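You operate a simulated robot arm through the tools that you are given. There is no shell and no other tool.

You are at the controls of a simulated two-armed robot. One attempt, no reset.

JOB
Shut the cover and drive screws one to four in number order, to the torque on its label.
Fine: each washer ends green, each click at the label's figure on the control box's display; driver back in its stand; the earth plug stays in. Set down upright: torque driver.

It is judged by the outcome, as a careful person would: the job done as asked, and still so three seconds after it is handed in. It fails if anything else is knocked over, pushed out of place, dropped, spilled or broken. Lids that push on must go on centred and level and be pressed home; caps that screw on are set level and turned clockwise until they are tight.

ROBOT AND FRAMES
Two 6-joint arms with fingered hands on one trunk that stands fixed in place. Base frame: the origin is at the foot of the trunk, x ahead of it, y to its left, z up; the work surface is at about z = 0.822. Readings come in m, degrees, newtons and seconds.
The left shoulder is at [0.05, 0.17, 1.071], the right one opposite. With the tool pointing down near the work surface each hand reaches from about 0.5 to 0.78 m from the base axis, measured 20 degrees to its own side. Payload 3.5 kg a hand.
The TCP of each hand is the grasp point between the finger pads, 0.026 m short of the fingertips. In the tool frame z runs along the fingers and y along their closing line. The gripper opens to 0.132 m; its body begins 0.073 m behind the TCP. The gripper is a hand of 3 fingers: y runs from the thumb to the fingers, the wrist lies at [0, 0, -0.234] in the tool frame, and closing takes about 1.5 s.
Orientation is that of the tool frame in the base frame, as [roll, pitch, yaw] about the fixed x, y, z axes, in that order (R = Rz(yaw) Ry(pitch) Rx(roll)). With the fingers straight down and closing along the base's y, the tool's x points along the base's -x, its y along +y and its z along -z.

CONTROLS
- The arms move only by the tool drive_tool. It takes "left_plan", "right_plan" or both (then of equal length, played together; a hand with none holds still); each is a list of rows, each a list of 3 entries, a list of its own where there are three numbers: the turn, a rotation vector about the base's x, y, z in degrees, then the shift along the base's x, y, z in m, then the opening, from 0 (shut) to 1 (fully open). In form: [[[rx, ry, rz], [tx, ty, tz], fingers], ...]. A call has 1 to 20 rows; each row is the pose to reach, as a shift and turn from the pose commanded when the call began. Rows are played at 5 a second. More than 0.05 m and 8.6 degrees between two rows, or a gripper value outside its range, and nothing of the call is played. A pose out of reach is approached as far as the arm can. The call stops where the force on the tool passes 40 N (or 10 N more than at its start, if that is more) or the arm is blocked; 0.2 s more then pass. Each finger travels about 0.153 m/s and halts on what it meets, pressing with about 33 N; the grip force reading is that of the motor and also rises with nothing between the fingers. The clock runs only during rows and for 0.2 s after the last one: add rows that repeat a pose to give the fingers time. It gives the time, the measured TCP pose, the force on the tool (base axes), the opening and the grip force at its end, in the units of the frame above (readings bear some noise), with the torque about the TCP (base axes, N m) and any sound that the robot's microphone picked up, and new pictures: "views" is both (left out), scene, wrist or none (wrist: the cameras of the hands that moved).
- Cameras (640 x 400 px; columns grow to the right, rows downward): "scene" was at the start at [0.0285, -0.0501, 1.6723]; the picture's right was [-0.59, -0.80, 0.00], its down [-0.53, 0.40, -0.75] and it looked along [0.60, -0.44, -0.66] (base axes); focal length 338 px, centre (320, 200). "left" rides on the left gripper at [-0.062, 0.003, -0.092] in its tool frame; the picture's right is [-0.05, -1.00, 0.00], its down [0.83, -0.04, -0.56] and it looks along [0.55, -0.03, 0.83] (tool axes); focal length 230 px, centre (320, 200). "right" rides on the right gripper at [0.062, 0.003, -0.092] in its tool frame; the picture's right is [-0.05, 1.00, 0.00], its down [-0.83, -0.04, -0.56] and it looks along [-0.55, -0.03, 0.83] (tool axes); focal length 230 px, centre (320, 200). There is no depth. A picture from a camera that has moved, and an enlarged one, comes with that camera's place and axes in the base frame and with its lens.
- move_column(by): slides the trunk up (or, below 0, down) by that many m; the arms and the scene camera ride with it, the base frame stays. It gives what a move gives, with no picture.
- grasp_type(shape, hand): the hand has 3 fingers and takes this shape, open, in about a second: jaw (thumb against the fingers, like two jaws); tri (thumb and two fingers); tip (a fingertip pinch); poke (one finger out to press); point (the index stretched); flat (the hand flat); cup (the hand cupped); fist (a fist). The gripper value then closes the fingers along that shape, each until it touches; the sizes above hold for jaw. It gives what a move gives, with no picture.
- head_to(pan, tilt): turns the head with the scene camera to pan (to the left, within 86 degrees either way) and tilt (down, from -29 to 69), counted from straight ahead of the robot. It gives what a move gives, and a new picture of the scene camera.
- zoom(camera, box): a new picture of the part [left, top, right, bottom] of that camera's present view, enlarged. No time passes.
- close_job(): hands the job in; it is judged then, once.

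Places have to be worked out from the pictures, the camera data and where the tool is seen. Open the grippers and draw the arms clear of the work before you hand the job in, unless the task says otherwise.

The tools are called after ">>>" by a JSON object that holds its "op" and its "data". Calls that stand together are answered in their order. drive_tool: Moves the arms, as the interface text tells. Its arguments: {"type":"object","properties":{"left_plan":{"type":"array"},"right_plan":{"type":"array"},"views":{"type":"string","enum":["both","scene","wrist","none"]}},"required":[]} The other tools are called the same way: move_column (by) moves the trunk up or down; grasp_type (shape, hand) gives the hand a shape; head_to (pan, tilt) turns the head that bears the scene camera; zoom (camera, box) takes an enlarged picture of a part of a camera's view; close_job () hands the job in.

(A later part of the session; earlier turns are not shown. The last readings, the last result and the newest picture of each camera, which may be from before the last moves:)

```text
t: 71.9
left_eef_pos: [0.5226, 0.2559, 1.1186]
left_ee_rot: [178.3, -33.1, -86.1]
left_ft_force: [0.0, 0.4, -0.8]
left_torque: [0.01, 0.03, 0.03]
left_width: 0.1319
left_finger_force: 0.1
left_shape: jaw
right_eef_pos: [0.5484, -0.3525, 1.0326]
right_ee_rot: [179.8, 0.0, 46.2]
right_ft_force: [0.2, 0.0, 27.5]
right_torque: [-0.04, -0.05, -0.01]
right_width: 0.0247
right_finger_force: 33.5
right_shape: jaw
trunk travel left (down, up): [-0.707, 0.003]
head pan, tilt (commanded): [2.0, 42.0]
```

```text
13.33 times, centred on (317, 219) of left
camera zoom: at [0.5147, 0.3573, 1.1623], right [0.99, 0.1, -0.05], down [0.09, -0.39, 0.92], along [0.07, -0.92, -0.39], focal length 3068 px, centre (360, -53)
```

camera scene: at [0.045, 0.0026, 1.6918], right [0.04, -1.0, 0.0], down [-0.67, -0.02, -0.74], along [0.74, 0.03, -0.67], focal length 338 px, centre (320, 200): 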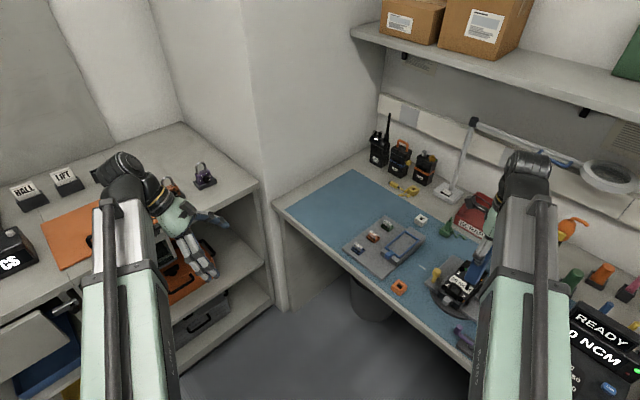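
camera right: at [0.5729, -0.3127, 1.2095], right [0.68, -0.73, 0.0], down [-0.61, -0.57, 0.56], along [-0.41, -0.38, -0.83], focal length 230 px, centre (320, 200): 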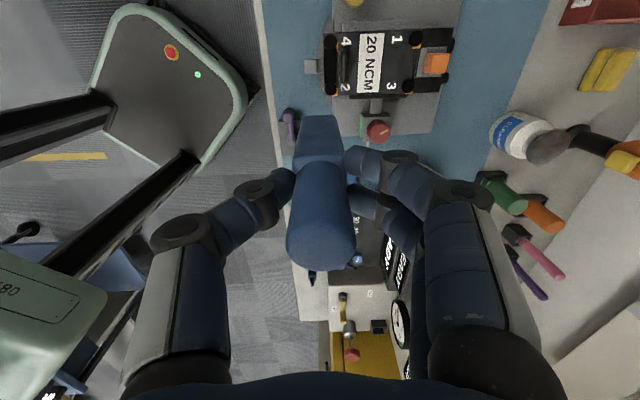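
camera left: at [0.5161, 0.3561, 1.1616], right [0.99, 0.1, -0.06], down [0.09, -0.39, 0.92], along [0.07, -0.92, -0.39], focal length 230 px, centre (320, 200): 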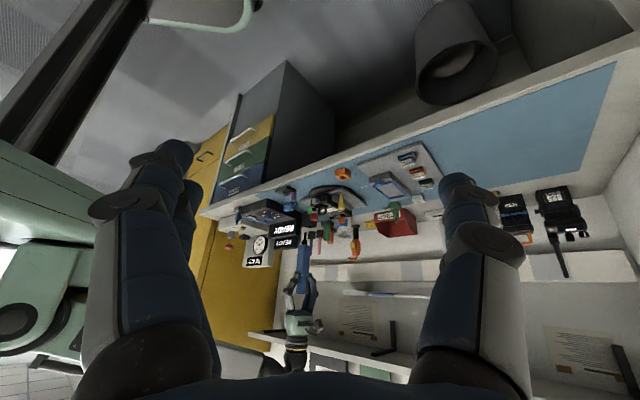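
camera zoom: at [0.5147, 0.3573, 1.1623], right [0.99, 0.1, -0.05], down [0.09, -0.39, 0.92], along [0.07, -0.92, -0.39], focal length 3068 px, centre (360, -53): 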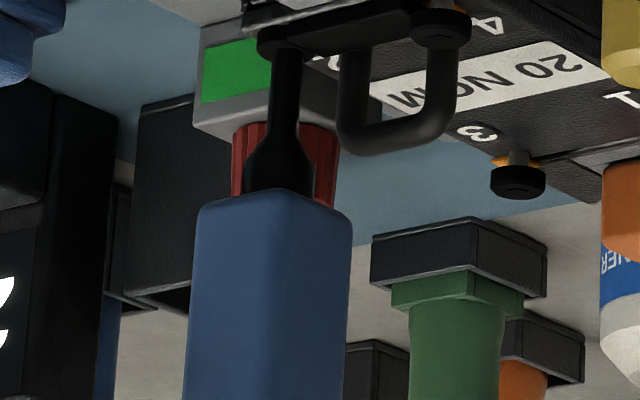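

Washer 2 is green at 20 NCM. I lift and move over screw 3 (back-right).

>>> {"op": "drive_tool", "data": {"right_plan": [[[0, 0, 0], [0, 0, 0.02], 0.1], [[0, 0, 0], [0, 0, 0.055], 0.1], [[0, 0, 0], [0.03, -0.03, 0.056], 0.1], [[0, 0, 0], [0.0699, -0.06, 0.056], 0.1], [[0, 0, 0], [0.0699, -0.069, 0.056], 0.1], [[0, 0, 0], [0.0699, -0.069, 0.056], 0.1]], "views": "none"}}

>>> {"op": "zoom", "data": {"camera": "left", "box": [310, 195, 350, 245]}}

>>> {"op": "zoom", "data": {"camera": "scene", "box": [445, 240, 505, 300]}}

```text
t: 73.3
left_eef_pos: [0.5231, 0.2535, 1.1185]
left_ee_rot: [178.1, -33.0, -86.0]
left_ft_force: [-0.4, -0.8, 0.7]
left_torque: [0.0, 0.01, -0.02]
left_width: 0.1319
left_finger_force: 0.1
left_shape: jaw
right_eef_pos: [0.6208, -0.4226, 1.0878]
right_ee_rot: [180.0, 0.3, 46.2]
right_ft_force: [-1.2, -0.4, -2.1]
right_torque: [-0.01, 0.04, -0.01]
right_width: 0.0242
right_finger_force: 32.4
right_shape: jaw
trunk travel left (down, up): [-0.707, 0.003]
head pan, tilt (commanded): [2.0, 42.0]
```

```text
8.00 times, centred on (330, 220) of left
camera zoom: at [0.5163, 0.3563, 1.1617], right [0.99, 0.1, -0.06], down [0.09, -0.39, 0.92], along [0.07, -0.92, -0.4], focal length 1841 px, centre (240, 40)
```

zoom: 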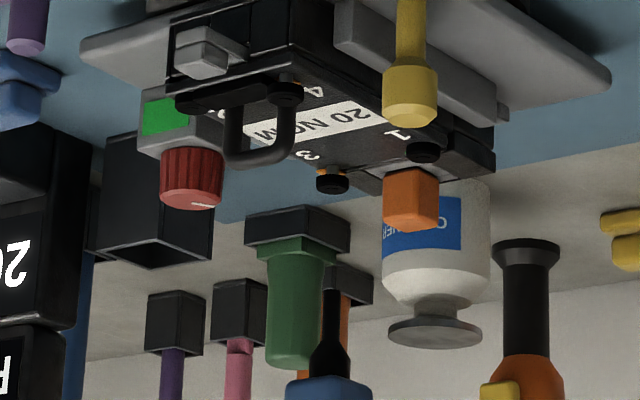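

```text
6.67 times, centred on (475, 270) of scene
camera zoom: at [0.045, 0.0027, 1.6918], right [0.04, -1.0, 0.0], down [-0.67, -0.02, -0.74], along [0.74, 0.03, -0.67], focal length 2254 px, centre (-713, -267)
```

zoom: 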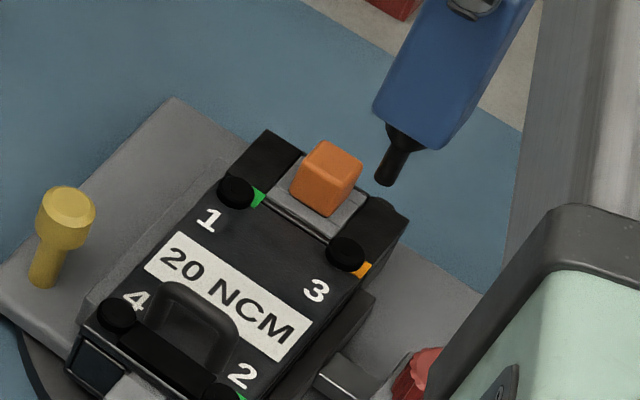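

Tip is only 1 mm off screw 3. I correct and descend 3.5 cm for a close check.

>>> {"op": "drive_tool", "data": {"right_plan": [[[0, 0, 0], [-0.0011, 0, -0.018], 0.1], [[0, 0, 0], [-0.0011, 0, -0.035], 0.1], [[0, 0, 0], [-0.0011, 0, -0.035], 0.1]], "views": "none"}}

>>> {"op": "zoom", "data": {"camera": "left", "box": [318, 206, 348, 236]}}

>>> {"op": "zoom", "data": {"camera": "scene", "box": [468, 260, 498, 290]}}

```text
t: 74.1
left_eef_pos: [0.5228, 0.254, 1.1183]
left_ee_rot: [178.2, -33.0, -86.0]
left_ft_force: [-0.4, -0.2, 0.1]
left_torque: [-0.01, 0.05, 0.0]
left_width: 0.132
left_finger_force: 0.0
left_shape: jaw
right_eef_pos: [0.6203, -0.4237, 1.0522]
right_ee_rot: [179.9, 0.1, 46.2]
right_ft_force: [0.1, 0.9, -1.9]
right_torque: [0.02, 0.01, 0.0]
right_width: 0.0241
right_finger_force: 33.2
right_shape: jaw
trunk travel left (down, up): [-0.707, 0.003]
head pan, tilt (commanded): [2.0, 42.0]
```

```text
13.33 times, centred on (333, 221) of left
camera zoom: at [0.5162, 0.3562, 1.1617], right [0.99, 0.1, -0.06], down [0.09, -0.39, 0.92], along [0.07, -0.92, -0.4], focal length 3068 px, centre (147, -80)
```

zoom: 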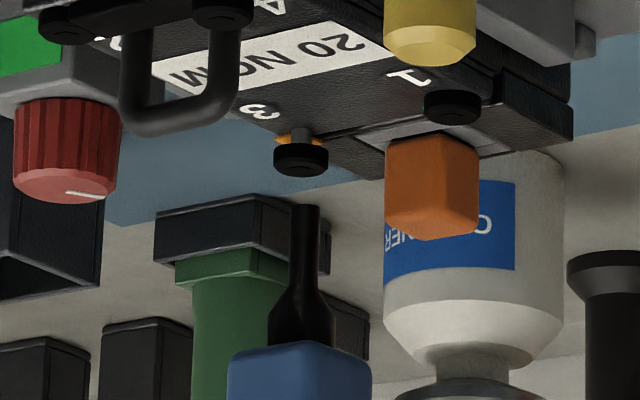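

```text
13.33 times, centred on (483, 275) of scene
camera zoom: at [0.0448, 0.0027, 1.6918], right [0.04, -1.0, 0.0], down [-0.67, -0.02, -0.74], along [0.74, 0.03, -0.67], focal length 4507 px, centre (-1853, -800)
```

zoom: 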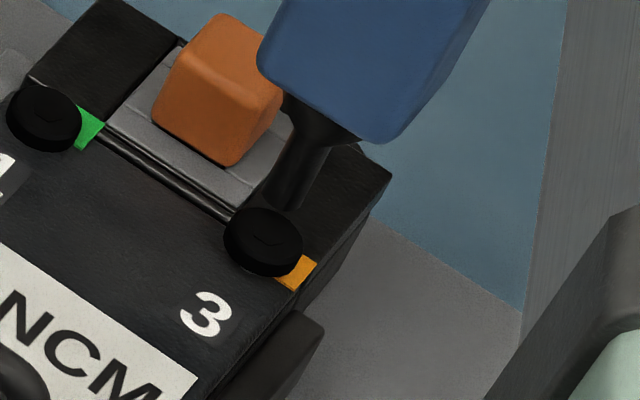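

Tip about 1.5 mm off; I apply a small correction and drive screw 3 with the same following pressure.

>>> {"op": "drive_tool", "data": {"right_plan": [[[0, 0, 0], [-0.0013, 0.0008, -0.006], 0.1], [[0, 0, 0], [-0.0013, 0.0008, -0.011], 0.1], [[0, 0, 0], [-0.0013, 0.0008, -0.0125], 0.1], [[0, 0, 0], [-0.0013, 0.0008, -0.014], 0.1], [[0, 0, 0], [-0.0013, 0.0008, -0.0155], 0.1], [[0, 0, 0], [-0.0013, 0.0008, -0.017], 0.1], [[0, 0, 0], [-0.0013, 0.0008, -0.0185], 0.1], [[0, 0, 0], [-0.0013, 0.0008, -0.02], 0.1], [[0, 0, 0], [-0.0013, 0.0008, -0.0215], 0.1], [[0, 0, 0], [-0.0013, 0.0008, -0.022], 0.1], [[0, 0, 0], [-0.0013, 0.0008, -0.022], 0.1], [[0, 0, 0], [-0.0013, 0.0008, -0.022], 0.1]], "views": "none"}}

>>> {"op": "zoom", "data": {"camera": "scene", "box": [468, 260, 498, 290]}}

>>> {"op": "zoom", "data": {"camera": "scene", "box": [540, 290, 640, 400]}}

>>> {"op": "zoom", "data": {"camera": "left", "box": [318, 206, 348, 236]}}

```text
t: 76.7
left_eef_pos: [0.5212, 0.2561, 1.1193]
left_ee_rot: [178.4, -33.1, -86.1]
left_ft_force: [-0.2, -0.6, 0.0]
left_torque: [0.04, -0.04, -0.02]
left_width: 0.1318
left_finger_force: 0.0
left_shape: jaw
right_eef_pos: [0.6177, -0.4211, 1.0323]
right_ee_rot: [179.7, 0.1, 46.3]
right_ft_force: [0.4, -0.4, 35.2]
right_torque: [-0.08, -0.06, 0.03]
right_width: 0.026
right_finger_force: 33.1
right_shape: jaw
trunk travel left (down, up): [-0.707, 0.003]
head pan, tilt (commanded): [2.0, 42.0]
```

```text
13.33 times, centred on (483, 275) of scene
camera zoom: at [0.0415, 0.0049, 1.6921], right [0.04, -1.0, 0.0], down [-0.67, -0.02, -0.74], along [0.74, 0.03, -0.67], focal length 4507 px, centre (-1853, -800)
```

zoom: 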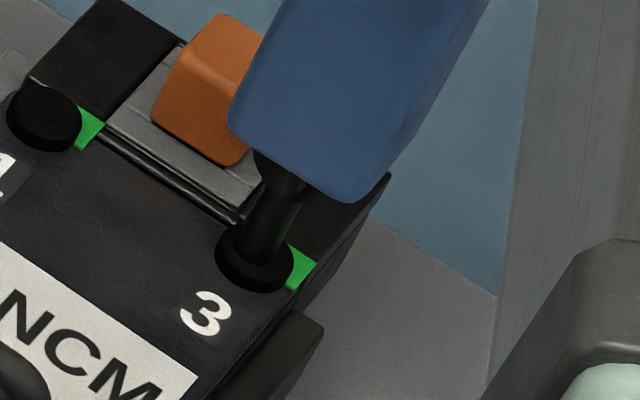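

```text
3.64 times, centred on (590, 345) of scene
camera zoom: at [0.0415, 0.0049, 1.6921], right [0.04, -1.0, 0.0], down [-0.67, -0.02, -0.74], along [0.74, 0.03, -0.67], focal length 1229 px, centre (-662, -327)
```

zoom: 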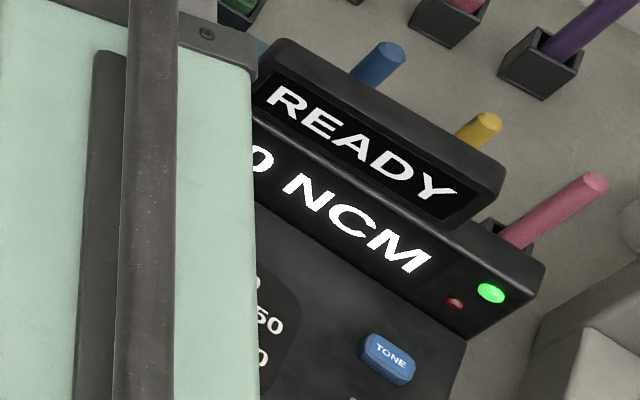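

```text
13.33 times, centred on (333, 221) of left
camera zoom: at [0.514, 0.3577, 1.1625], right [0.99, 0.1, -0.05], down [0.09, -0.39, 0.92], along [0.07, -0.92, -0.39], focal length 3068 px, centre (147, -80)
```

zoom: 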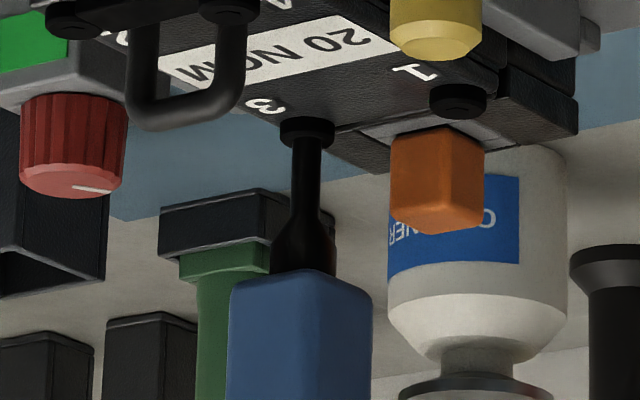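

Washer 3 is green too. I lift and move over screw 4 (front-left), passing well above the handle.

>>> {"op": "drive_tool", "data": {"right_plan": [[[0, 0, 0], [0, 0, 0.02], 0.1], [[0, 0, 0], [0, 0, 0.057], 0.1], [[0, 0, 0], [-0.012, 0.035, 0.057], 0.1], [[0, 0, 0], [-0.024, 0.07, 0.057], 0.1], [[0, 0, 0], [-0.0354, 0.1044, 0.057], 0.1], [[0, 0, 0], [-0.0354, 0.1044, 0.057], 0.1]], "views": "none"}}

>>> {"op": "zoom", "data": {"camera": "left", "box": [305, 195, 345, 245]}}

>>> {"op": "zoom", "data": {"camera": "scene", "box": [430, 240, 490, 300]}}

```text
t: 78.1
left_eef_pos: [0.5232, 0.254, 1.1185]
left_ee_rot: [178.2, -33.0, -86.0]
left_ft_force: [0.5, -0.3, -0.4]
left_torque: [0.0, -0.01, 0.01]
left_width: 0.1318
left_finger_force: 0.1
left_shape: jaw
right_eef_pos: [0.5866, -0.315, 1.085]
right_ee_rot: [-179.9, 0.2, 46.2]
right_ft_force: [0.1, -0.2, -1.7]
right_torque: [0.01, -0.02, 0.01]
right_width: 0.0253
right_finger_force: 33.3
right_shape: jaw
trunk travel left (down, up): [-0.707, 0.003]
head pan, tilt (commanded): [2.0, 42.0]
```

```text
8.00 times, centred on (325, 220) of left
camera zoom: at [0.5163, 0.3559, 1.1618], right [0.99, 0.1, -0.06], down [0.09, -0.39, 0.92], along [0.07, -0.92, -0.4], focal length 1841 px, centre (280, 40)
```

zoom: 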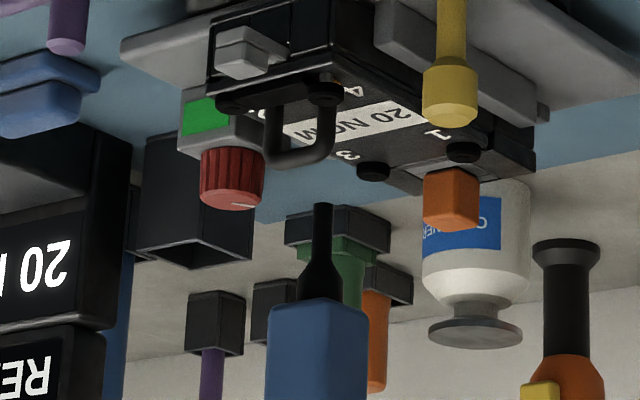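

```text
6.67 times, centred on (460, 270) of scene
camera zoom: at [0.0449, 0.0022, 1.6918], right [0.04, -1.0, 0.0], down [-0.67, -0.02, -0.74], along [0.74, 0.03, -0.67], focal length 2254 px, centre (-613, -267)
```

zoom: 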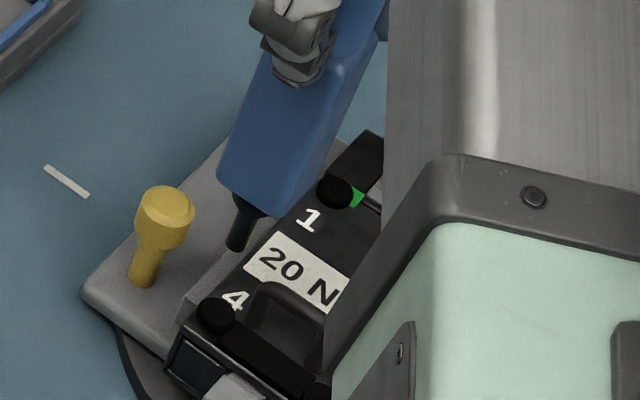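

Tip is about 2.8 mm off in y from screw 4. I correct, descend 3.3 cm, and check closely.

>>> {"op": "drive_tool", "data": {"right_plan": [[[0, 0, 0], [-0.0007, -0.0028, -0.017], 0.1], [[0, 0, 0], [-0.0007, -0.0028, -0.033], 0.1], [[0, 0, 0], [-0.0007, -0.0028, -0.033], 0.1]], "views": "none"}}

>>> {"op": "zoom", "data": {"camera": "left", "box": [310, 200, 340, 230]}}

>>> {"op": "zoom", "data": {"camera": "scene", "box": [440, 265, 470, 295]}}

```text
t: 78.9
left_eef_pos: [0.5232, 0.2537, 1.1176]
left_ee_rot: [178.2, -33.0, -86.0]
left_ft_force: [0.0, 0.1, -1.0]
left_torque: [0.0, 0.01, 0.02]
left_width: 0.1319
left_finger_force: 0.1
left_shape: jaw
right_eef_pos: [0.5849, -0.3204, 1.054]
right_ee_rot: [179.9, 0.1, 46.1]
right_ft_force: [0.5, -0.8, -2.3]
right_torque: [0.01, 0.01, 0.0]
right_width: 0.0253
right_finger_force: 32.7
right_shape: jaw
trunk travel left (down, up): [-0.707, 0.003]
head pan, tilt (commanded): [2.0, 42.0]
```

```text
13.33 times, centred on (325, 215) of left
camera zoom: at [0.5162, 0.3562, 1.1618], right [0.99, 0.1, -0.06], down [0.09, -0.39, 0.92], along [0.07, -0.92, -0.4], focal length 3068 px, centre (253, 0)
```

zoom: 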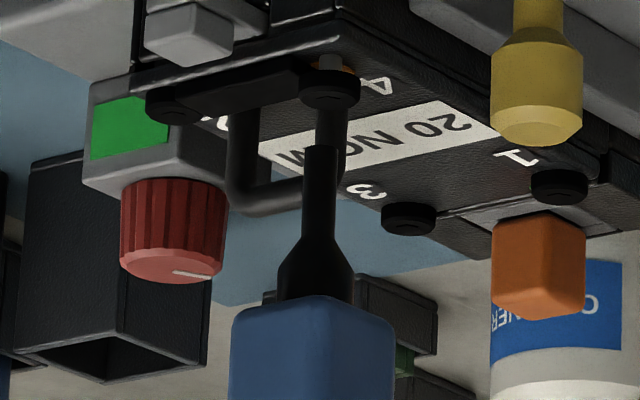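

```text
13.33 times, centred on (455, 280) of scene
camera zoom: at [0.0448, 0.0026, 1.6918], right [0.04, -1.0, 0.0], down [-0.67, -0.02, -0.74], along [0.74, 0.03, -0.67], focal length 4507 px, centre (-1480, -867)
```

zoom: 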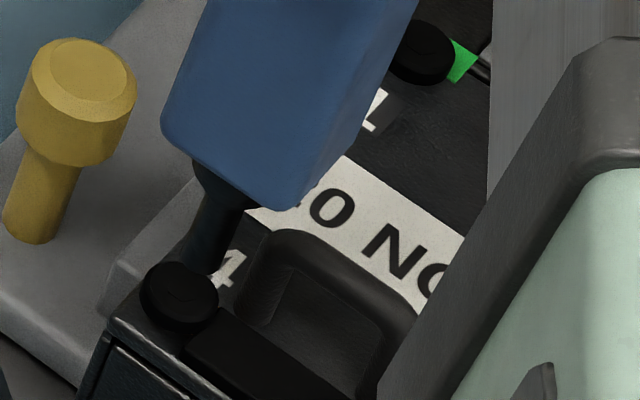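

Tip is about 1.3 mm short on both axes; I correct and drive screw 4 the same way with slightly less final pressure.

>>> {"op": "drive_tool", "data": {"right_plan": [[[0, 0, 0], [0.0012, 0.0012, -0.007], 0.1], [[0, 0, 0], [0.0012, 0.0012, -0.012], 0.1], [[0, 0, 0], [0.0012, 0.0012, -0.0135], 0.1], [[0, 0, 0], [0.0012, 0.0012, -0.015], 0.1], [[0, 0, 0], [0.0012, 0.0012, -0.0165], 0.1], [[0, 0, 0], [0.0012, 0.0012, -0.018], 0.1], [[0, 0, 0], [0.0012, 0.0012, -0.0195], 0.1], [[0, 0, 0], [0.0012, 0.0012, -0.021], 0.1], [[0, 0, 0], [0.0012, 0.0012, -0.022], 0.1], [[0, 0, 0], [0.0012, 0.0012, -0.022], 0.1], [[0, 0, 0], [0.0012, 0.0012, -0.022], 0.1], [[0, 0, 0], [0.0012, 0.0012, -0.022], 0.1]], "views": "none"}}

>>> {"op": "zoom", "data": {"camera": "scene", "box": [440, 265, 470, 295]}}

>>> {"op": "zoom", "data": {"camera": "scene", "box": [540, 290, 640, 400]}}

>>> {"op": "zoom", "data": {"camera": "left", "box": [310, 200, 340, 230]}}

```text
t: 81.5
left_eef_pos: [0.5211, 0.2556, 1.1183]
left_ee_rot: [178.2, -33.0, -86.1]
left_ft_force: [-0.2, 0.2, 1.2]
left_torque: [0.0, 0.02, 0.03]
left_width: 0.1318
left_finger_force: 0.0
left_shape: jaw
right_eef_pos: [0.582, -0.3175, 1.0323]
right_ee_rot: [179.9, 0.0, 46.2]
right_ft_force: [-0.1, 0.0, 21.2]
right_torque: [-0.02, -0.05, 0.0]
right_width: 0.0254
right_finger_force: 33.2
right_shape: jaw
trunk travel left (down, up): [-0.707, 0.003]
head pan, tilt (commanded): [2.0, 42.0]
```

```text
13.33 times, centred on (455, 280) of scene
camera zoom: at [0.0429, 0.0038, 1.692], right [0.04, -1.0, 0.0], down [-0.67, -0.02, -0.74], along [0.74, 0.03, -0.67], focal length 4507 px, centre (-1480, -867)
```

zoom: 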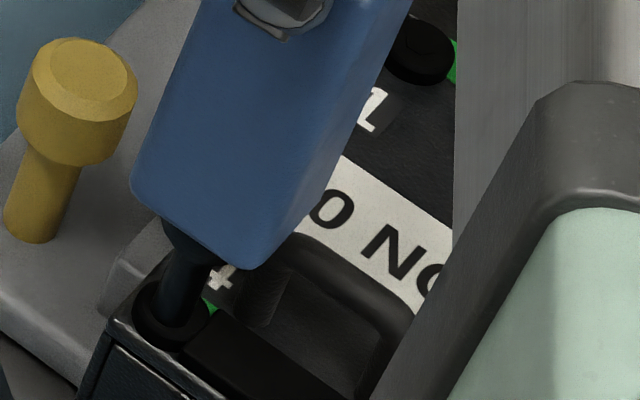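

```text
3.64 times, centred on (590, 345) of scene
camera zoom: at [0.0429, 0.0038, 1.692], right [0.04, -1.0, 0.0], down [-0.67, -0.02, -0.74], along [0.74, 0.03, -0.67], focal length 1229 px, centre (-662, -327)
```

zoom: 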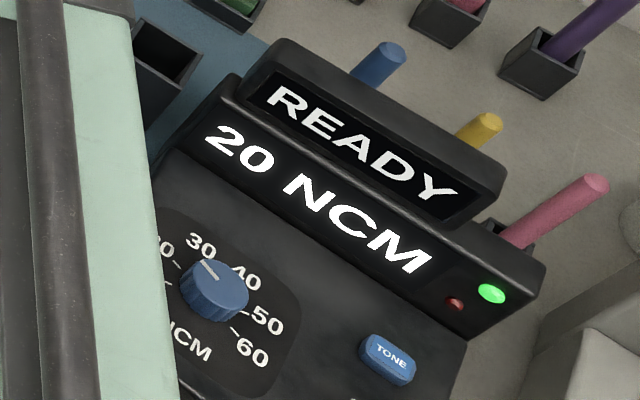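

```text
13.33 times, centred on (325, 215) of left
camera zoom: at [0.5149, 0.357, 1.1622], right [0.99, 0.1, -0.05], down [0.09, -0.39, 0.92], along [0.07, -0.92, -0.39], focal length 3068 px, centre (253, 0)
```

zoom: 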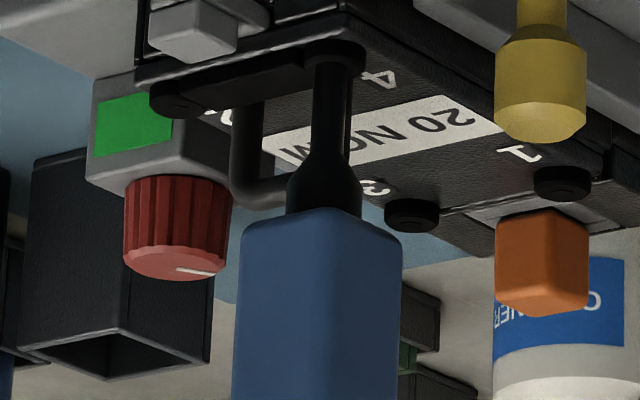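

All four washers are green and the display shows 20 NCM. I lift off and carry the driver back along the path I came, stopping above its stand.

>>> {"op": "drive_tool", "data": {"right_plan": [[[0, 0, 0], [0, 0, 0.025], 0.1], [[0, 0, 0], [0, 0, 0.06], 0.1], [[0, 0, 0], [-0.03, -0.025, 0.075], 0.1], [[0, 0, 0], [-0.055, -0.05, 0.08], 0.1], [[0, 0, 0], [-0.075, -0.085, 0.08], 0.1], [[0, 0, 0], [-0.09, -0.125, 0.078], 0.1], [[0, 0, 0], [-0.095, -0.165, 0.07], 0.1], [[0, 0, 0], [-0.095, -0.205, 0.055], 0.1], [[0, 0, 0], [-0.07, -0.233, 0.04], 0.1], [[0, 0, 0], [-0.0407, -0.261, 0.03], 0.1], [[0, 0, 0], [-0.0407, -0.261, 0.03], 0.1]], "views": "wrist"}}

>>> {"op": "zoom", "data": {"camera": "left", "box": [280, 200, 340, 260]}}

>>> {"op": "zoom", "data": {"camera": "scene", "box": [440, 250, 500, 310]}}

>>> {"op": "zoom", "data": {"camera": "right", "box": [220, 70, 420, 280]}}

```text
t: 83.9
left_eef_pos: [0.5238, 0.2536, 1.1186]
left_ee_rot: [178.2, -33.1, -86.0]
left_ft_force: [0.4, -0.8, 0.5]
left_torque: [-0.02, -0.01, 0.02]
left_width: 0.132
left_finger_force: 0.1
left_shape: jaw
right_eef_pos: [0.541, -0.5824, 1.0595]
right_ee_rot: [179.9, 0.1, 46.2]
right_ft_force: [-0.1, 0.3, -1.4]
right_torque: [0.0, -0.02, 0.0]
right_width: 0.0253
right_finger_force: 33.1
right_shape: jaw
trunk travel left (down, up): [-0.707, 0.003]
head pan, tilt (commanded): [2.0, 42.0]
camera right: at [0.5864, -0.5391, 1.1498], right [0.68, -0.73, 0.0], down [-0.61, -0.57, 0.56], along [-0.41, -0.38, -0.83], focal length 230 px, centre (320, 200)
```

right: 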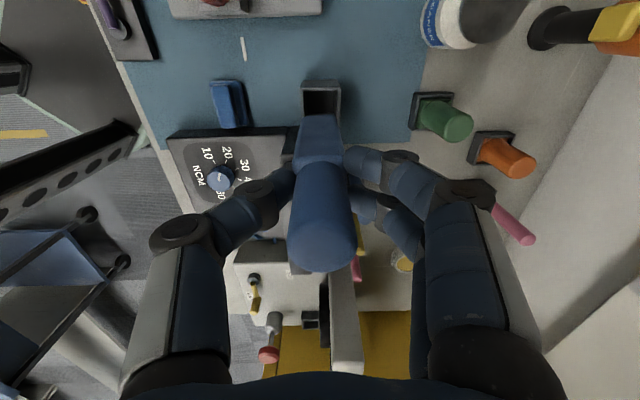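

```text
6.67 times, centred on (310, 230) of left
camera zoom: at [0.516, 0.3565, 1.1618], right [0.99, 0.1, -0.06], down [0.09, -0.39, 0.92], along [0.07, -0.92, -0.4], focal length 1534 px, centre (387, 0)
```

zoom: 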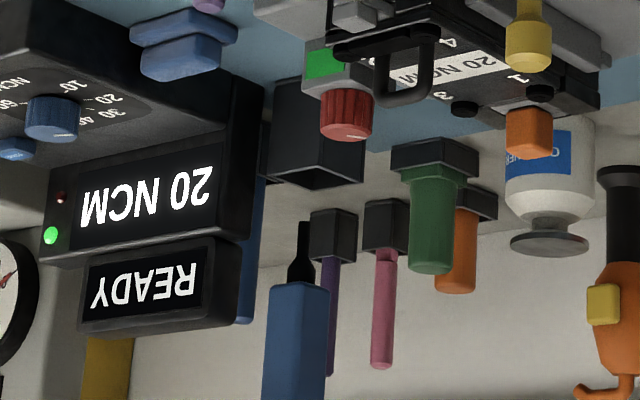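

```text
6.67 times, centred on (470, 280) of scene
camera zoom: at [0.0445, 0.003, 1.6918], right [0.04, -1.0, 0.0], down [-0.67, -0.02, -0.74], along [0.74, 0.03, -0.67], focal length 2254 px, centre (-680, -333)
```

zoom: 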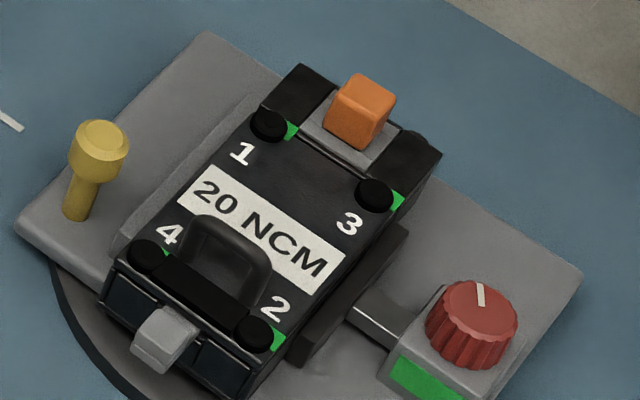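

```text
1.90 times, centred on (320, 175) of right
camera zoom: at [0.5864, -0.5391, 1.1498], right [0.68, -0.73, 0.0], down [-0.61, -0.57, 0.56], along [-0.41, -0.38, -0.83], focal length 438 px, centre (320, 248)
```

zoom: 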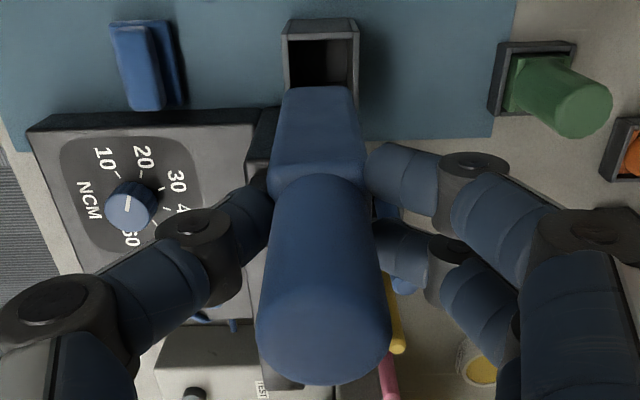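

All four washers are confirmed green in a clear view. For the stand I'm about 4 mm off in x and 2.5 mm in y versus the extraction pose; I correct before inserting and compare the view.

>>> {"op": "drive_tool", "data": {"right_plan": [[[0, 0, 0], [0.0042, 0.0024, -0.001], 0.1], [[0, 0, 0], [0.0042, 0.0024, -0.001], 0.1]], "views": "none"}}

>>> {"op": "zoom", "data": {"camera": "right", "box": [220, 70, 420, 280]}}

>>> {"op": "zoom", "data": {"camera": "left", "box": [290, 205, 330, 245]}}

>>> {"op": "head_to", "data": {"pan": -10, "tilt": 42}}

```text
t: 84.5
left_eef_pos: [0.5229, 0.255, 1.1185]
left_ee_rot: [178.1, -33.0, -86.0]
left_ft_force: [-0.4, -0.9, -0.4]
left_torque: [-0.02, 0.01, 0.01]
left_width: 0.1321
left_finger_force: 0.0
left_shape: jaw
right_eef_pos: [0.5453, -0.5783, 1.0596]
right_ee_rot: [-180.0, 0.2, 46.3]
right_ft_force: [-0.2, -0.2, -2.3]
right_torque: [0.0, 0.0, 0.03]
right_width: 0.025
right_finger_force: 32.7
right_shape: jaw
trunk travel left (down, up): [-0.707, 0.003]
head pan, tilt (commanded): [2.0, 42.0]
```

```text
1.90 times, centred on (320, 175) of right
camera zoom: at [0.5911, -0.5359, 1.1495], right [0.68, -0.73, 0.0], down [-0.61, -0.57, 0.56], along [-0.41, -0.38, -0.83], focal length 438 px, centre (320, 248)
```

zoom: 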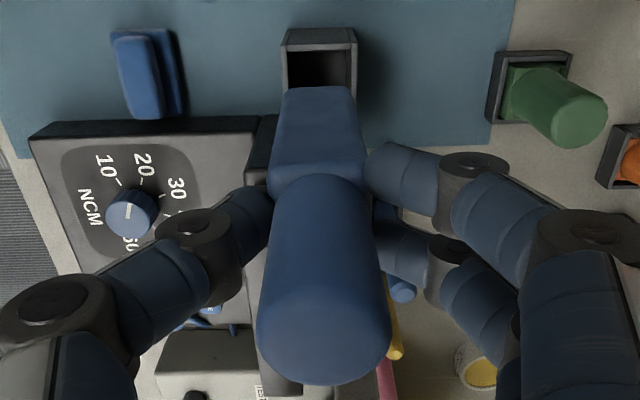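

```text
10.00 times, centred on (310, 225) of left
camera zoom: at [0.5162, 0.356, 1.1618], right [0.99, 0.1, -0.06], down [0.09, -0.39, 0.92], along [0.07, -0.92, -0.4], focal length 2301 px, centre (420, -50)
```

zoom: 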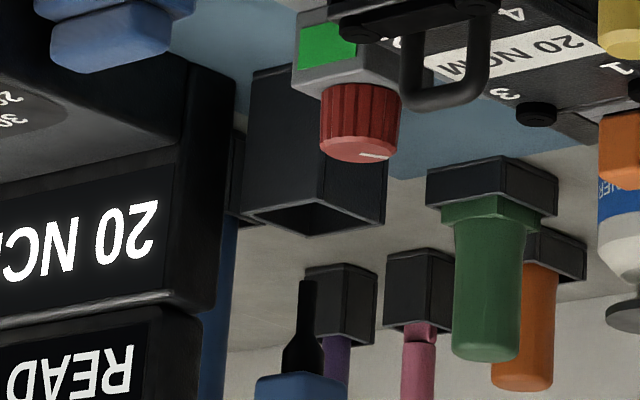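

```text
t: 85.3
left_eef_pos: [0.523, 0.2539, 1.1185]
left_ee_rot: [178.1, -33.0, -86.1]
left_ft_force: [0.0, -0.2, 0.1]
left_torque: [0.03, 0.0, -0.02]
left_width: 0.1317
left_finger_force: 0.2
left_shape: jaw
right_eef_pos: [0.5465, -0.5782, 1.0601]
right_ee_rot: [180.0, 0.3, 46.2]
right_ft_force: [-0.5, -0.2, -0.8]
right_torque: [0.02, 0.02, -0.03]
right_width: 0.0253
right_finger_force: 33.0
right_shape: jaw
trunk travel left (down, up): [-0.707, 0.003]
head pan, tilt (commanded): [-10.0, 42.0]
camera scene: at [0.0436, -0.0148, 1.6918], right [-0.17, -0.98, 0.0], down [-0.66, 0.12, -0.74], along [0.73, -0.13, -0.67], focal length 338 px, centre (320, 200)
```

scene: 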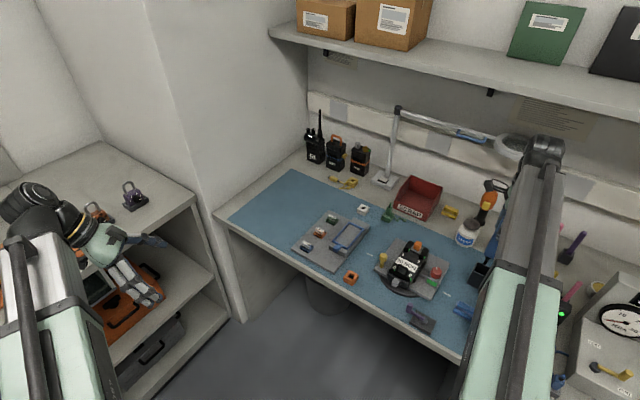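

Now I'm within about 1 mm. I zoom in the scene view to confirm the bit is centred over the stand's opening.

>>> {"op": "zoom", "data": {"camera": "scene", "box": [460, 225, 510, 300]}}

```text
5.33 times, centred on (485, 262) of scene
camera zoom: at [0.0436, -0.0148, 1.6918], right [-0.17, -0.98, 0.0], down [-0.66, 0.12, -0.74], along [0.73, -0.13, -0.67], focal length 1803 px, centre (-560, -133)
```

zoom: 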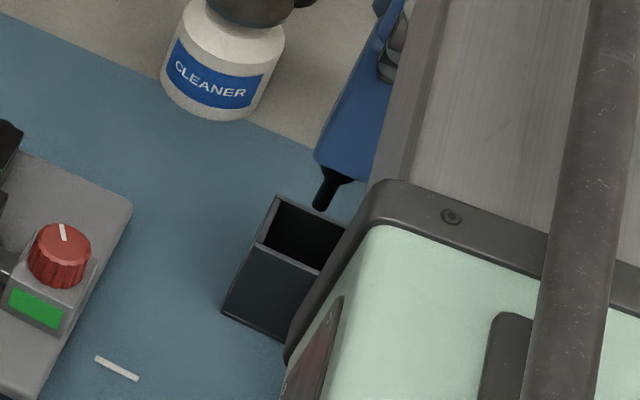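

Triangulation puts the tip within about 2 mm of the stand's centre, and the stand has ~3 mm play. I lower the driver into the stand slowly, watching the force.

>>> {"op": "drive_tool", "data": {"right_plan": [[[0, 0, 0], [0, 0.0006, -0.012], 0.1], [[0, 0, 0], [0, 0.0006, -0.024], 0.1], [[0, 0, 0], [0, 0.0006, -0.036], 0.1], [[0, 0, 0], [0, 0.0006, -0.046], 0.1], [[0, 0, 0], [0, 0.0006, -0.052], 0.1], [[0, 0, 0], [0, 0.0006, -0.052], 0.1]], "views": "none"}}

>>> {"op": "zoom", "data": {"camera": "right", "box": [220, 70, 420, 280]}}

>>> {"op": "zoom", "data": {"camera": "left", "box": [290, 205, 330, 245]}}

>>> {"op": "zoom", "data": {"camera": "scene", "box": [460, 225, 510, 300]}}

```text
t: 86.7
left_eef_pos: [0.5238, 0.2551, 1.1177]
left_ee_rot: [178.2, -33.1, -86.0]
left_ft_force: [0.7, -0.7, 0.2]
left_torque: [0.02, 0.0, 0.01]
left_width: 0.1318
left_finger_force: 0.0
left_shape: jaw
right_eef_pos: [0.5468, -0.5771, 1.0087]
right_ee_rot: [-180.0, 0.2, 46.3]
right_ft_force: [0.8, 0.5, -2.2]
right_torque: [0.01, -0.02, 0.02]
right_width: 0.025
right_finger_force: 33.3
right_shape: jaw
trunk travel left (down, up): [-0.707, 0.003]
head pan, tilt (commanded): [-10.0, 42.0]
```

```text
1.90 times, centred on (320, 175) of right
camera zoom: at [0.5921, -0.5338, 1.0988], right [0.68, -0.73, 0.0], down [-0.61, -0.57, 0.56], along [-0.41, -0.38, -0.83], focal length 438 px, centre (320, 248)
```

zoom: 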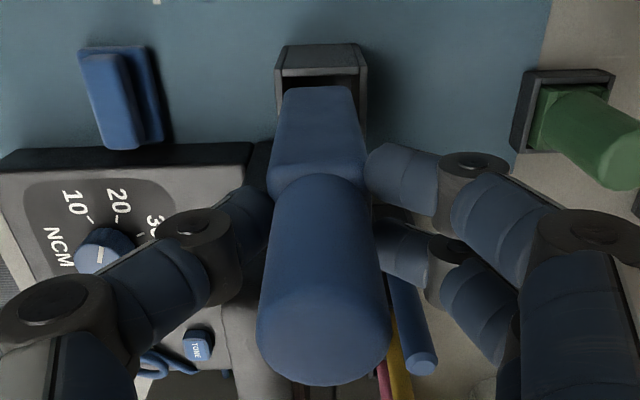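

```text
10.00 times, centred on (310, 225) of left
camera zoom: at [0.5162, 0.3562, 1.1618], right [0.99, 0.1, -0.06], down [0.09, -0.39, 0.92], along [0.07, -0.92, -0.4], focal length 2301 px, centre (420, -50)
```

zoom: 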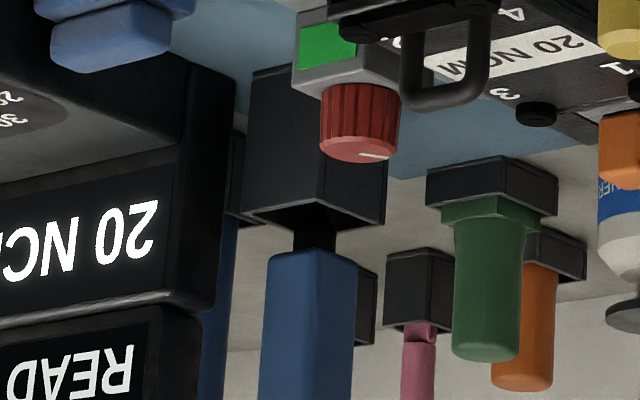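

```text
5.33 times, centred on (485, 262) of scene
camera zoom: at [0.0436, -0.0149, 1.6918], right [-0.17, -0.98, 0.0], down [-0.66, 0.12, -0.74], along [0.73, -0.13, -0.67], focal length 1803 px, centre (-560, -133)
```

zoom: 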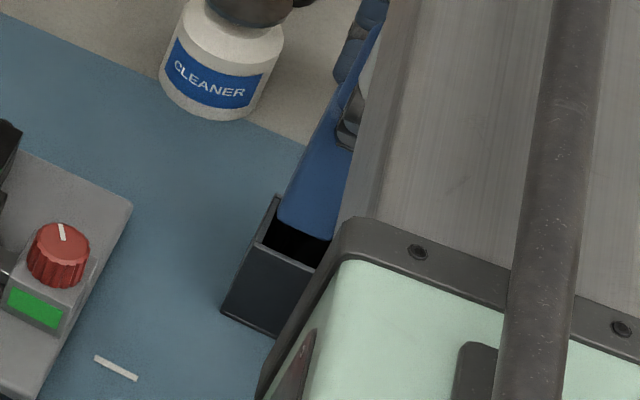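

The bit is inside; the body's lower edge is now right above the rim. I zoom the wrist view on the stand to check the remaining clearance before pushing on.

>>> {"op": "zoom", "data": {"camera": "right", "box": [290, 85, 350, 135]}}

>>> {"op": "zoom", "data": {"camera": "scene", "box": [474, 250, 500, 280]}}

>>> {"op": "zoom", "data": {"camera": "left", "box": [298, 218, 322, 242]}}

```text
8.00 times, centred on (320, 110) of right
camera zoom: at [0.5921, -0.5338, 1.0988], right [0.68, -0.73, 0.0], down [-0.61, -0.57, 0.56], along [-0.41, -0.38, -0.83], focal length 1841 px, centre (320, 920)
```

zoom: 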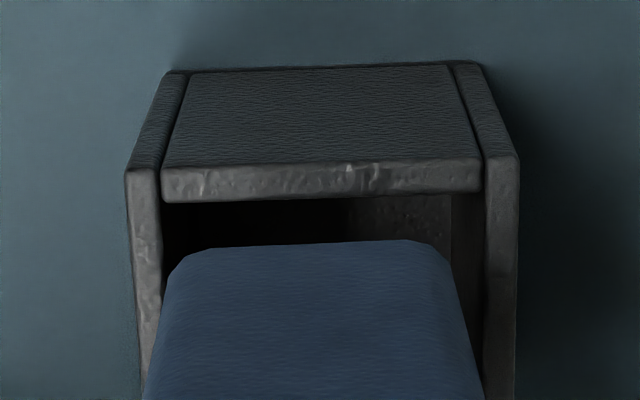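

```text
13.33 times, centred on (487, 265) of scene
camera zoom: at [0.0436, -0.0149, 1.6918], right [-0.17, -0.98, 0.0], down [-0.66, 0.12, -0.74], along [0.73, -0.13, -0.67], focal length 4507 px, centre (-1907, -667)
```

zoom: 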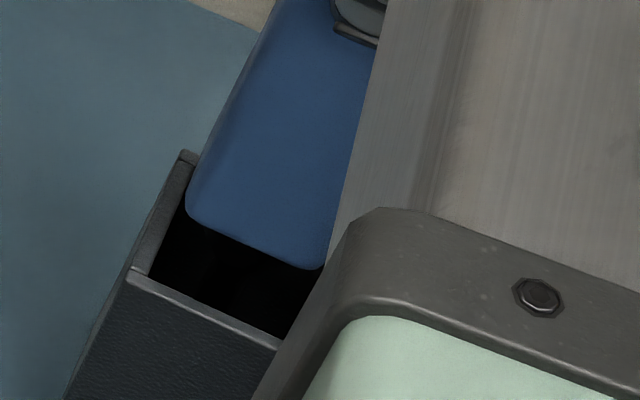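

```text
16.00 times, centred on (310, 230) of left
camera zoom: at [0.5162, 0.3562, 1.1618], right [0.99, 0.1, -0.06], down [0.09, -0.39, 0.92], along [0.07, -0.92, -0.4], focal length 3681 px, centre (480, -280)
```

zoom: 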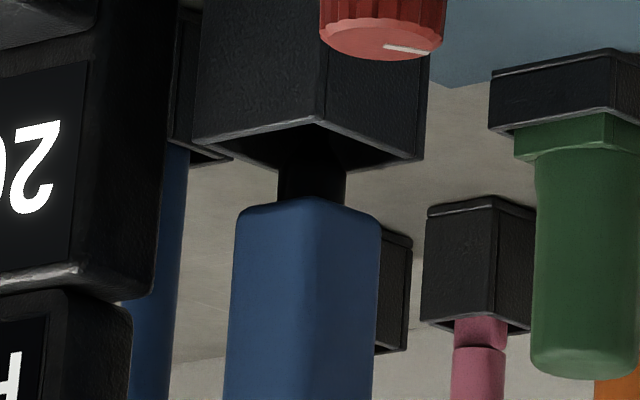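

Clearances: about 1–2 mm on each side, body centred within 1 mm in the opening. I nudge 1 mm and lower the rest of the way gently.

>>> {"op": "drive_tool", "data": {"right_plan": [[[0, 0, 0], [0.0002, -0.0009, -0.006], 0.1], [[0, 0, 0], [0.0002, -0.0009, -0.013], 0.1], [[0, 0, 0], [0.0002, -0.0009, -0.02], 0.1], [[0, 0, 0], [0.0002, -0.0009, -0.027], 0.1], [[0, 0, 0], [0.0002, -0.0009, -0.033], 0.1], [[0, 0, 0], [0.0002, -0.0009, -0.033], 0.1]], "views": "none"}}

>>> {"op": "zoom", "data": {"camera": "right", "box": [220, 70, 420, 280]}}

>>> {"op": "zoom", "data": {"camera": "left", "box": [290, 205, 330, 245]}}

```text
t: 88.1
left_eef_pos: [0.523, 0.2543, 1.1189]
left_ee_rot: [178.2, -33.0, -85.9]
left_ft_force: [-0.9, 0.9, 0.3]
left_torque: [0.02, -0.01, -0.02]
left_width: 0.1318
left_finger_force: 0.1
left_shape: jaw
right_eef_pos: [0.5468, -0.5786, 0.9756]
right_ee_rot: [-180.0, 0.2, 46.3]
right_ft_force: [-0.1, -1.1, -2.2]
right_torque: [-0.02, -0.06, 0.01]
right_width: 0.0252
right_finger_force: 33.1
right_shape: jaw
trunk travel left (down, up): [-0.707, 0.003]
head pan, tilt (commanded): [-10.0, 42.0]
```

```text
1.90 times, centred on (320, 175) of right
camera zoom: at [0.5919, -0.535, 1.0659], right [0.68, -0.73, 0.0], down [-0.61, -0.57, 0.56], along [-0.41, -0.38, -0.83], focal length 438 px, centre (320, 248)
```

zoom: 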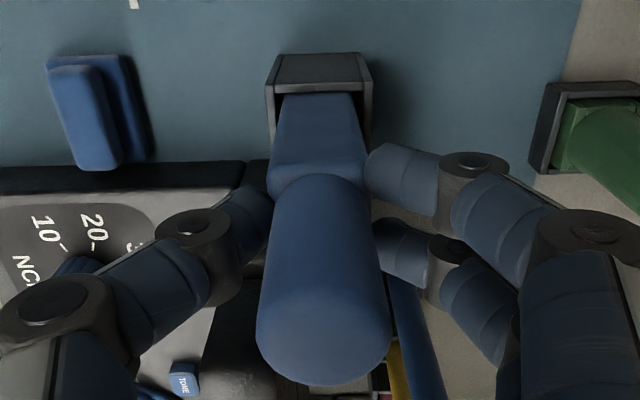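

```text
10.00 times, centred on (310, 225) of left
camera zoom: at [0.5162, 0.3562, 1.1618], right [0.99, 0.1, -0.06], down [0.09, -0.39, 0.92], along [0.07, -0.92, -0.4], focal length 2301 px, centre (420, -50)
```

zoom: 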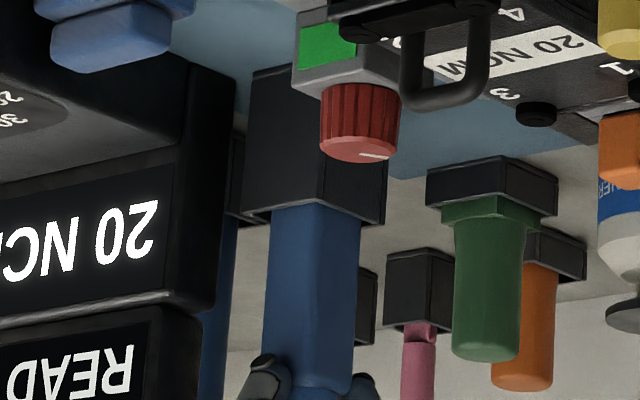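

Body is in the stand, no contact yet at z 0.9756 (it rested at about 0.972). I ease down a few more millimetres until I feel the floor.

>>> {"op": "drive_tool", "data": {"right_plan": [[[0, 0, 0], [0, 0, -0.0015], 0.1], [[0, 0, 0], [0, 0, -0.003], 0.1], [[0, 0, 0], [0, 0, -0.004], 0.1]], "views": "none"}}

```text
t: 88.9
left_eef_pos: [0.5228, 0.2545, 1.1191]
left_ee_rot: [178.1, -32.9, -86.1]
left_ft_force: [0.2, 0.3, -0.3]
left_torque: [-0.03, -0.01, -0.02]
left_width: 0.1319
left_finger_force: 0.0
left_shape: jaw
right_eef_pos: [0.5467, -0.5771, 0.972]
right_ee_rot: [180.0, 0.2, 46.2]
right_ft_force: [0.2, 0.3, -1.9]
right_torque: [-0.04, 0.0, 0.01]
right_width: 0.0251
right_finger_force: 33.3
right_shape: jaw
trunk travel left (down, up): [-0.707, 0.003]
head pan, tilt (commanded): [-10.0, 42.0]
```

Still hanging free. I go down a little more, 1 mm at a time.

>>> {"op": "drive_tool", "data": {"right_plan": [[[0, 0, 0], [0, 0, -0.001], 0.1], [[0, 0, 0], [0, 0, -0.002], 0.1], [[0, 0, 0], [0, 0, -0.003], 0.1]], "views": "none"}}

```text
t: 89.7
left_eef_pos: [0.5238, 0.2549, 1.1184]
left_ee_rot: [178.3, -33.1, -86.1]
left_ft_force: [-0.4, -1.0, 1.0]
left_torque: [-0.02, -0.01, 0.0]
left_width: 0.132
left_finger_force: 0.1
left_shape: jaw
right_eef_pos: [0.5463, -0.5766, 0.9709]
right_ee_rot: [179.9, 0.2, 46.3]
right_ft_force: [-0.5, -0.1, 12.1]
right_torque: [-0.02, 0.0, -0.02]
right_width: 0.0251
right_finger_force: 32.7
right_shape: jaw
trunk travel left (down, up): [-0.707, 0.003]
head pan, tilt (commanded): [-10.0, 42.0]
```

It touches the floor (12 N). I ease off 1.5 mm and open the hand, leaving the driver standing.

>>> {"op": "drive_tool", "data": {"right_plan": [[[0, 0, 0], [0, 0, 0.0015], 0.1], [[0, 0, 0], [0, 0, 0.0015], 0.22], [[0, 0, 0], [0, 0, 0.0015], 0.35], [[0, 0, 0], [0, 0, 0.0015], 0.5], [[0, 0, 0], [0, 0, 0.0015], 0.6], [[0, 0, 0], [0, 0, 0.0015], 0.6]], "views": "wrist"}}

>>> {"op": "zoom", "data": {"camera": "left", "box": [280, 205, 340, 265]}}

```text
t: 91.1
left_eef_pos: [0.523, 0.2536, 1.1198]
left_ee_rot: [178.2, -33.0, -85.9]
left_ft_force: [-0.5, 0.5, 0.4]
left_torque: [0.0, -0.04, 0.04]
left_width: 0.1318
left_finger_force: 0.0
left_shape: jaw
right_eef_pos: [0.5457, -0.5777, 0.9702]
right_ee_rot: [180.0, 0.2, 46.2]
right_ft_force: [-0.6, 0.5, 0.4]
right_torque: [0.01, 0.01, 0.0]
right_width: 0.0786
right_finger_force: 0.1
right_shape: jaw
trunk travel left (down, up): [-0.707, 0.003]
head pan, tilt (commanded): [-10.0, 42.0]
camera right: at [0.592, -0.5348, 1.0608], right [0.68, -0.73, 0.0], down [-0.61, -0.57, 0.56], along [-0.41, -0.38, -0.83], focal length 230 px, centre (320, 200)
```

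right: 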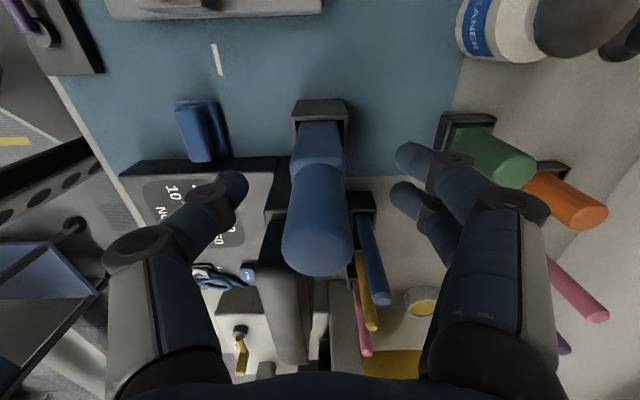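

```text
6.67 times, centred on (310, 235) of left
camera zoom: at [0.5161, 0.3562, 1.1618], right [0.99, 0.1, -0.06], down [0.09, -0.39, 0.92], along [0.07, -0.92, -0.4], focal length 1534 px, centre (387, -33)
```

zoom: 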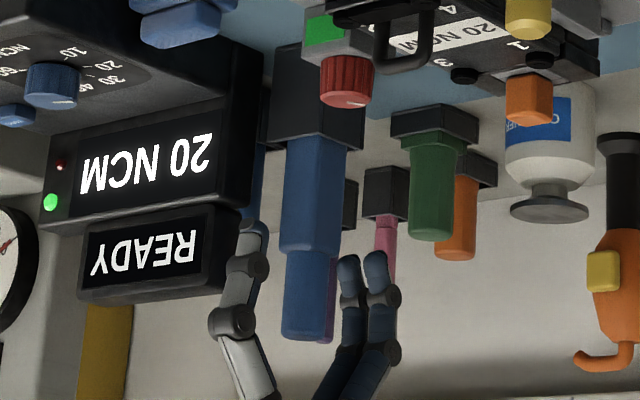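

The driver stands upright in its stand. I lift the open hand straight up clear of it, then draw back.

>>> {"op": "drive_tool", "data": {"right_plan": [[[0, 0, 0], [0, 0, 0.025], 0.6], [[0, 0, 0], [0, 0, 0.055], 0.6], [[0, 0, 0], [0, 0, 0.09], 0.6], [[0, 0, 0], [-0.025, 0.025, 0.105], 0.6], [[0, 0, 0], [-0.055, 0.055, 0.12], 0.8], [[0, 0, 0], [-0.085, 0.085, 0.14], 1], [[0, 0, 0], [-0.115, 0.115, 0.16], 1], [[0, 0, 0], [-0.145, 0.14, 0.18], 1], [[0, 0, 0], [-0.17, 0.15, 0.21], 1], [[0, 0, 0], [-0.17, 0.15, 0.21], 1]], "views": "both"}}

>>> {"op": "head_to", "data": {"pan": -30, "tilt": 44}}

>>> {"op": "zoom", "data": {"camera": "left", "box": [240, 195, 360, 265]}}

```text
t: 93.3
left_eef_pos: [0.5239, 0.2552, 1.117]
left_ee_rot: [178.2, -33.1, -86.0]
left_ft_force: [0.8, 0.1, -0.4]
left_torque: [0.02, 0.03, 0.01]
left_width: 0.1318
left_finger_force: 0.0
left_shape: jaw
right_eef_pos: [0.3781, -0.4277, 1.1806]
right_ee_rot: [180.0, 0.3, 46.1]
right_ft_force: [-0.4, 0.0, 0.5]
right_torque: [0.01, -0.03, 0.0]
right_width: 0.1315
right_finger_force: 0.1
right_shape: jaw
trunk travel left (down, up): [-0.707, 0.003]
head pan, tilt (commanded): [-10.0, 42.0]
camera scene: at [0.0438, -0.0148, 1.6918], right [-0.17, -0.98, 0.0], down [-0.66, 0.12, -0.74], along [0.73, -0.13, -0.67], focal length 338 px, centre (320, 200)
camera right: at [0.4236, -0.3848, 1.2703], right [0.68, -0.73, 0.0], down [-0.61, -0.57, 0.56], along [-0.41, -0.38, -0.83], focal length 230 px, centre (320, 200)
```

scene: 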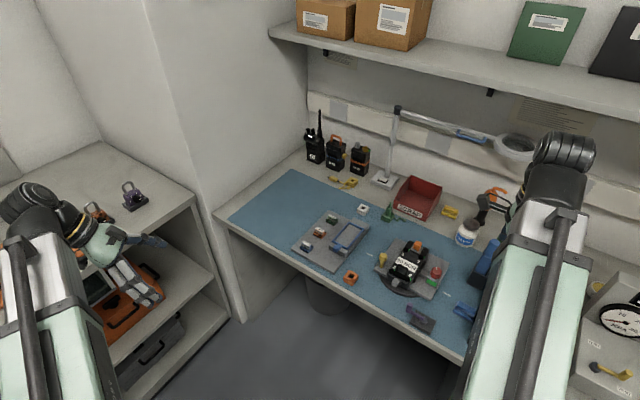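
right: 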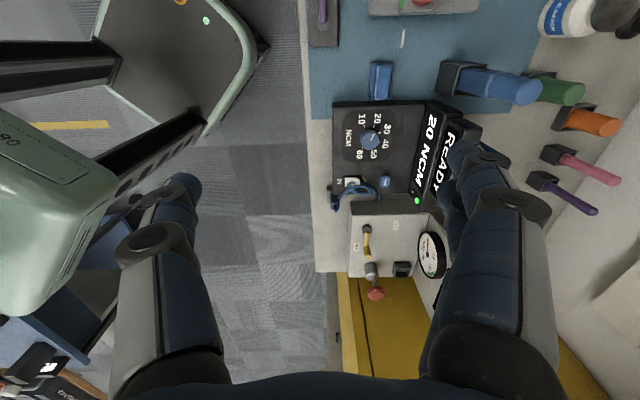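

```text
t: 94.1
left_eef_pos: [0.523, 0.2544, 1.1186]
left_ee_rot: [178.2, -33.0, -86.0]
left_ft_force: [-0.3, -0.2, 0.7]
left_torque: [0.03, -0.02, -0.02]
left_width: 0.1318
left_finger_force: 0.0
left_shape: jaw
right_eef_pos: [0.3768, -0.4274, 1.1804]
right_ee_rot: [179.9, 0.2, 46.3]
right_ft_force: [0.5, -0.3, -0.2]
right_torque: [0.02, 0.0, 0.0]
right_width: 0.1318
right_finger_force: 0.1
right_shape: jaw
trunk travel left (down, up): [-0.707, 0.003]
head pan, tilt (commanded): [-30.0, 44.0]
camera scene: at [0.0323, -0.0412, 1.6889], right [-0.5, -0.87, 0.0], down [-0.6, 0.35, -0.72], along [0.62, -0.36, -0.69], focal length 338 px, centre (320, 200)
```

scene: 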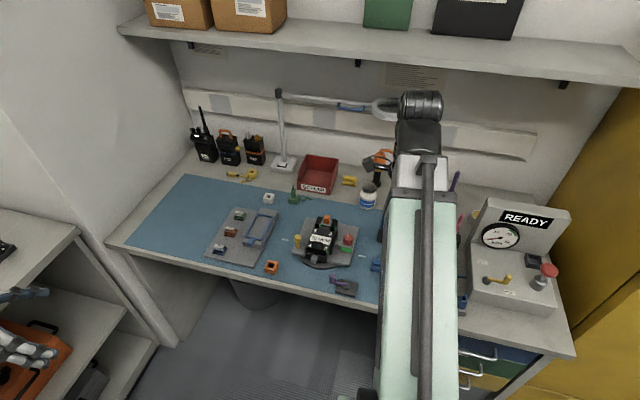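

```text
5.33 times, centred on (300, 230) of left
camera zoom: at [0.5162, 0.3563, 1.1618], right [0.99, 0.1, -0.06], down [0.09, -0.39, 0.92], along [0.07, -0.92, -0.4], focal length 1227 px, centre (427, 40)
```

zoom: 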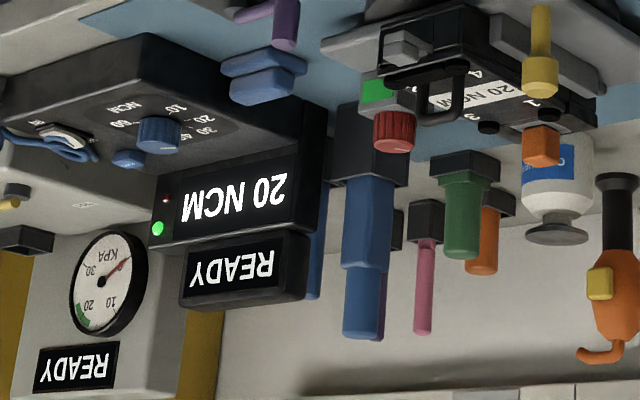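

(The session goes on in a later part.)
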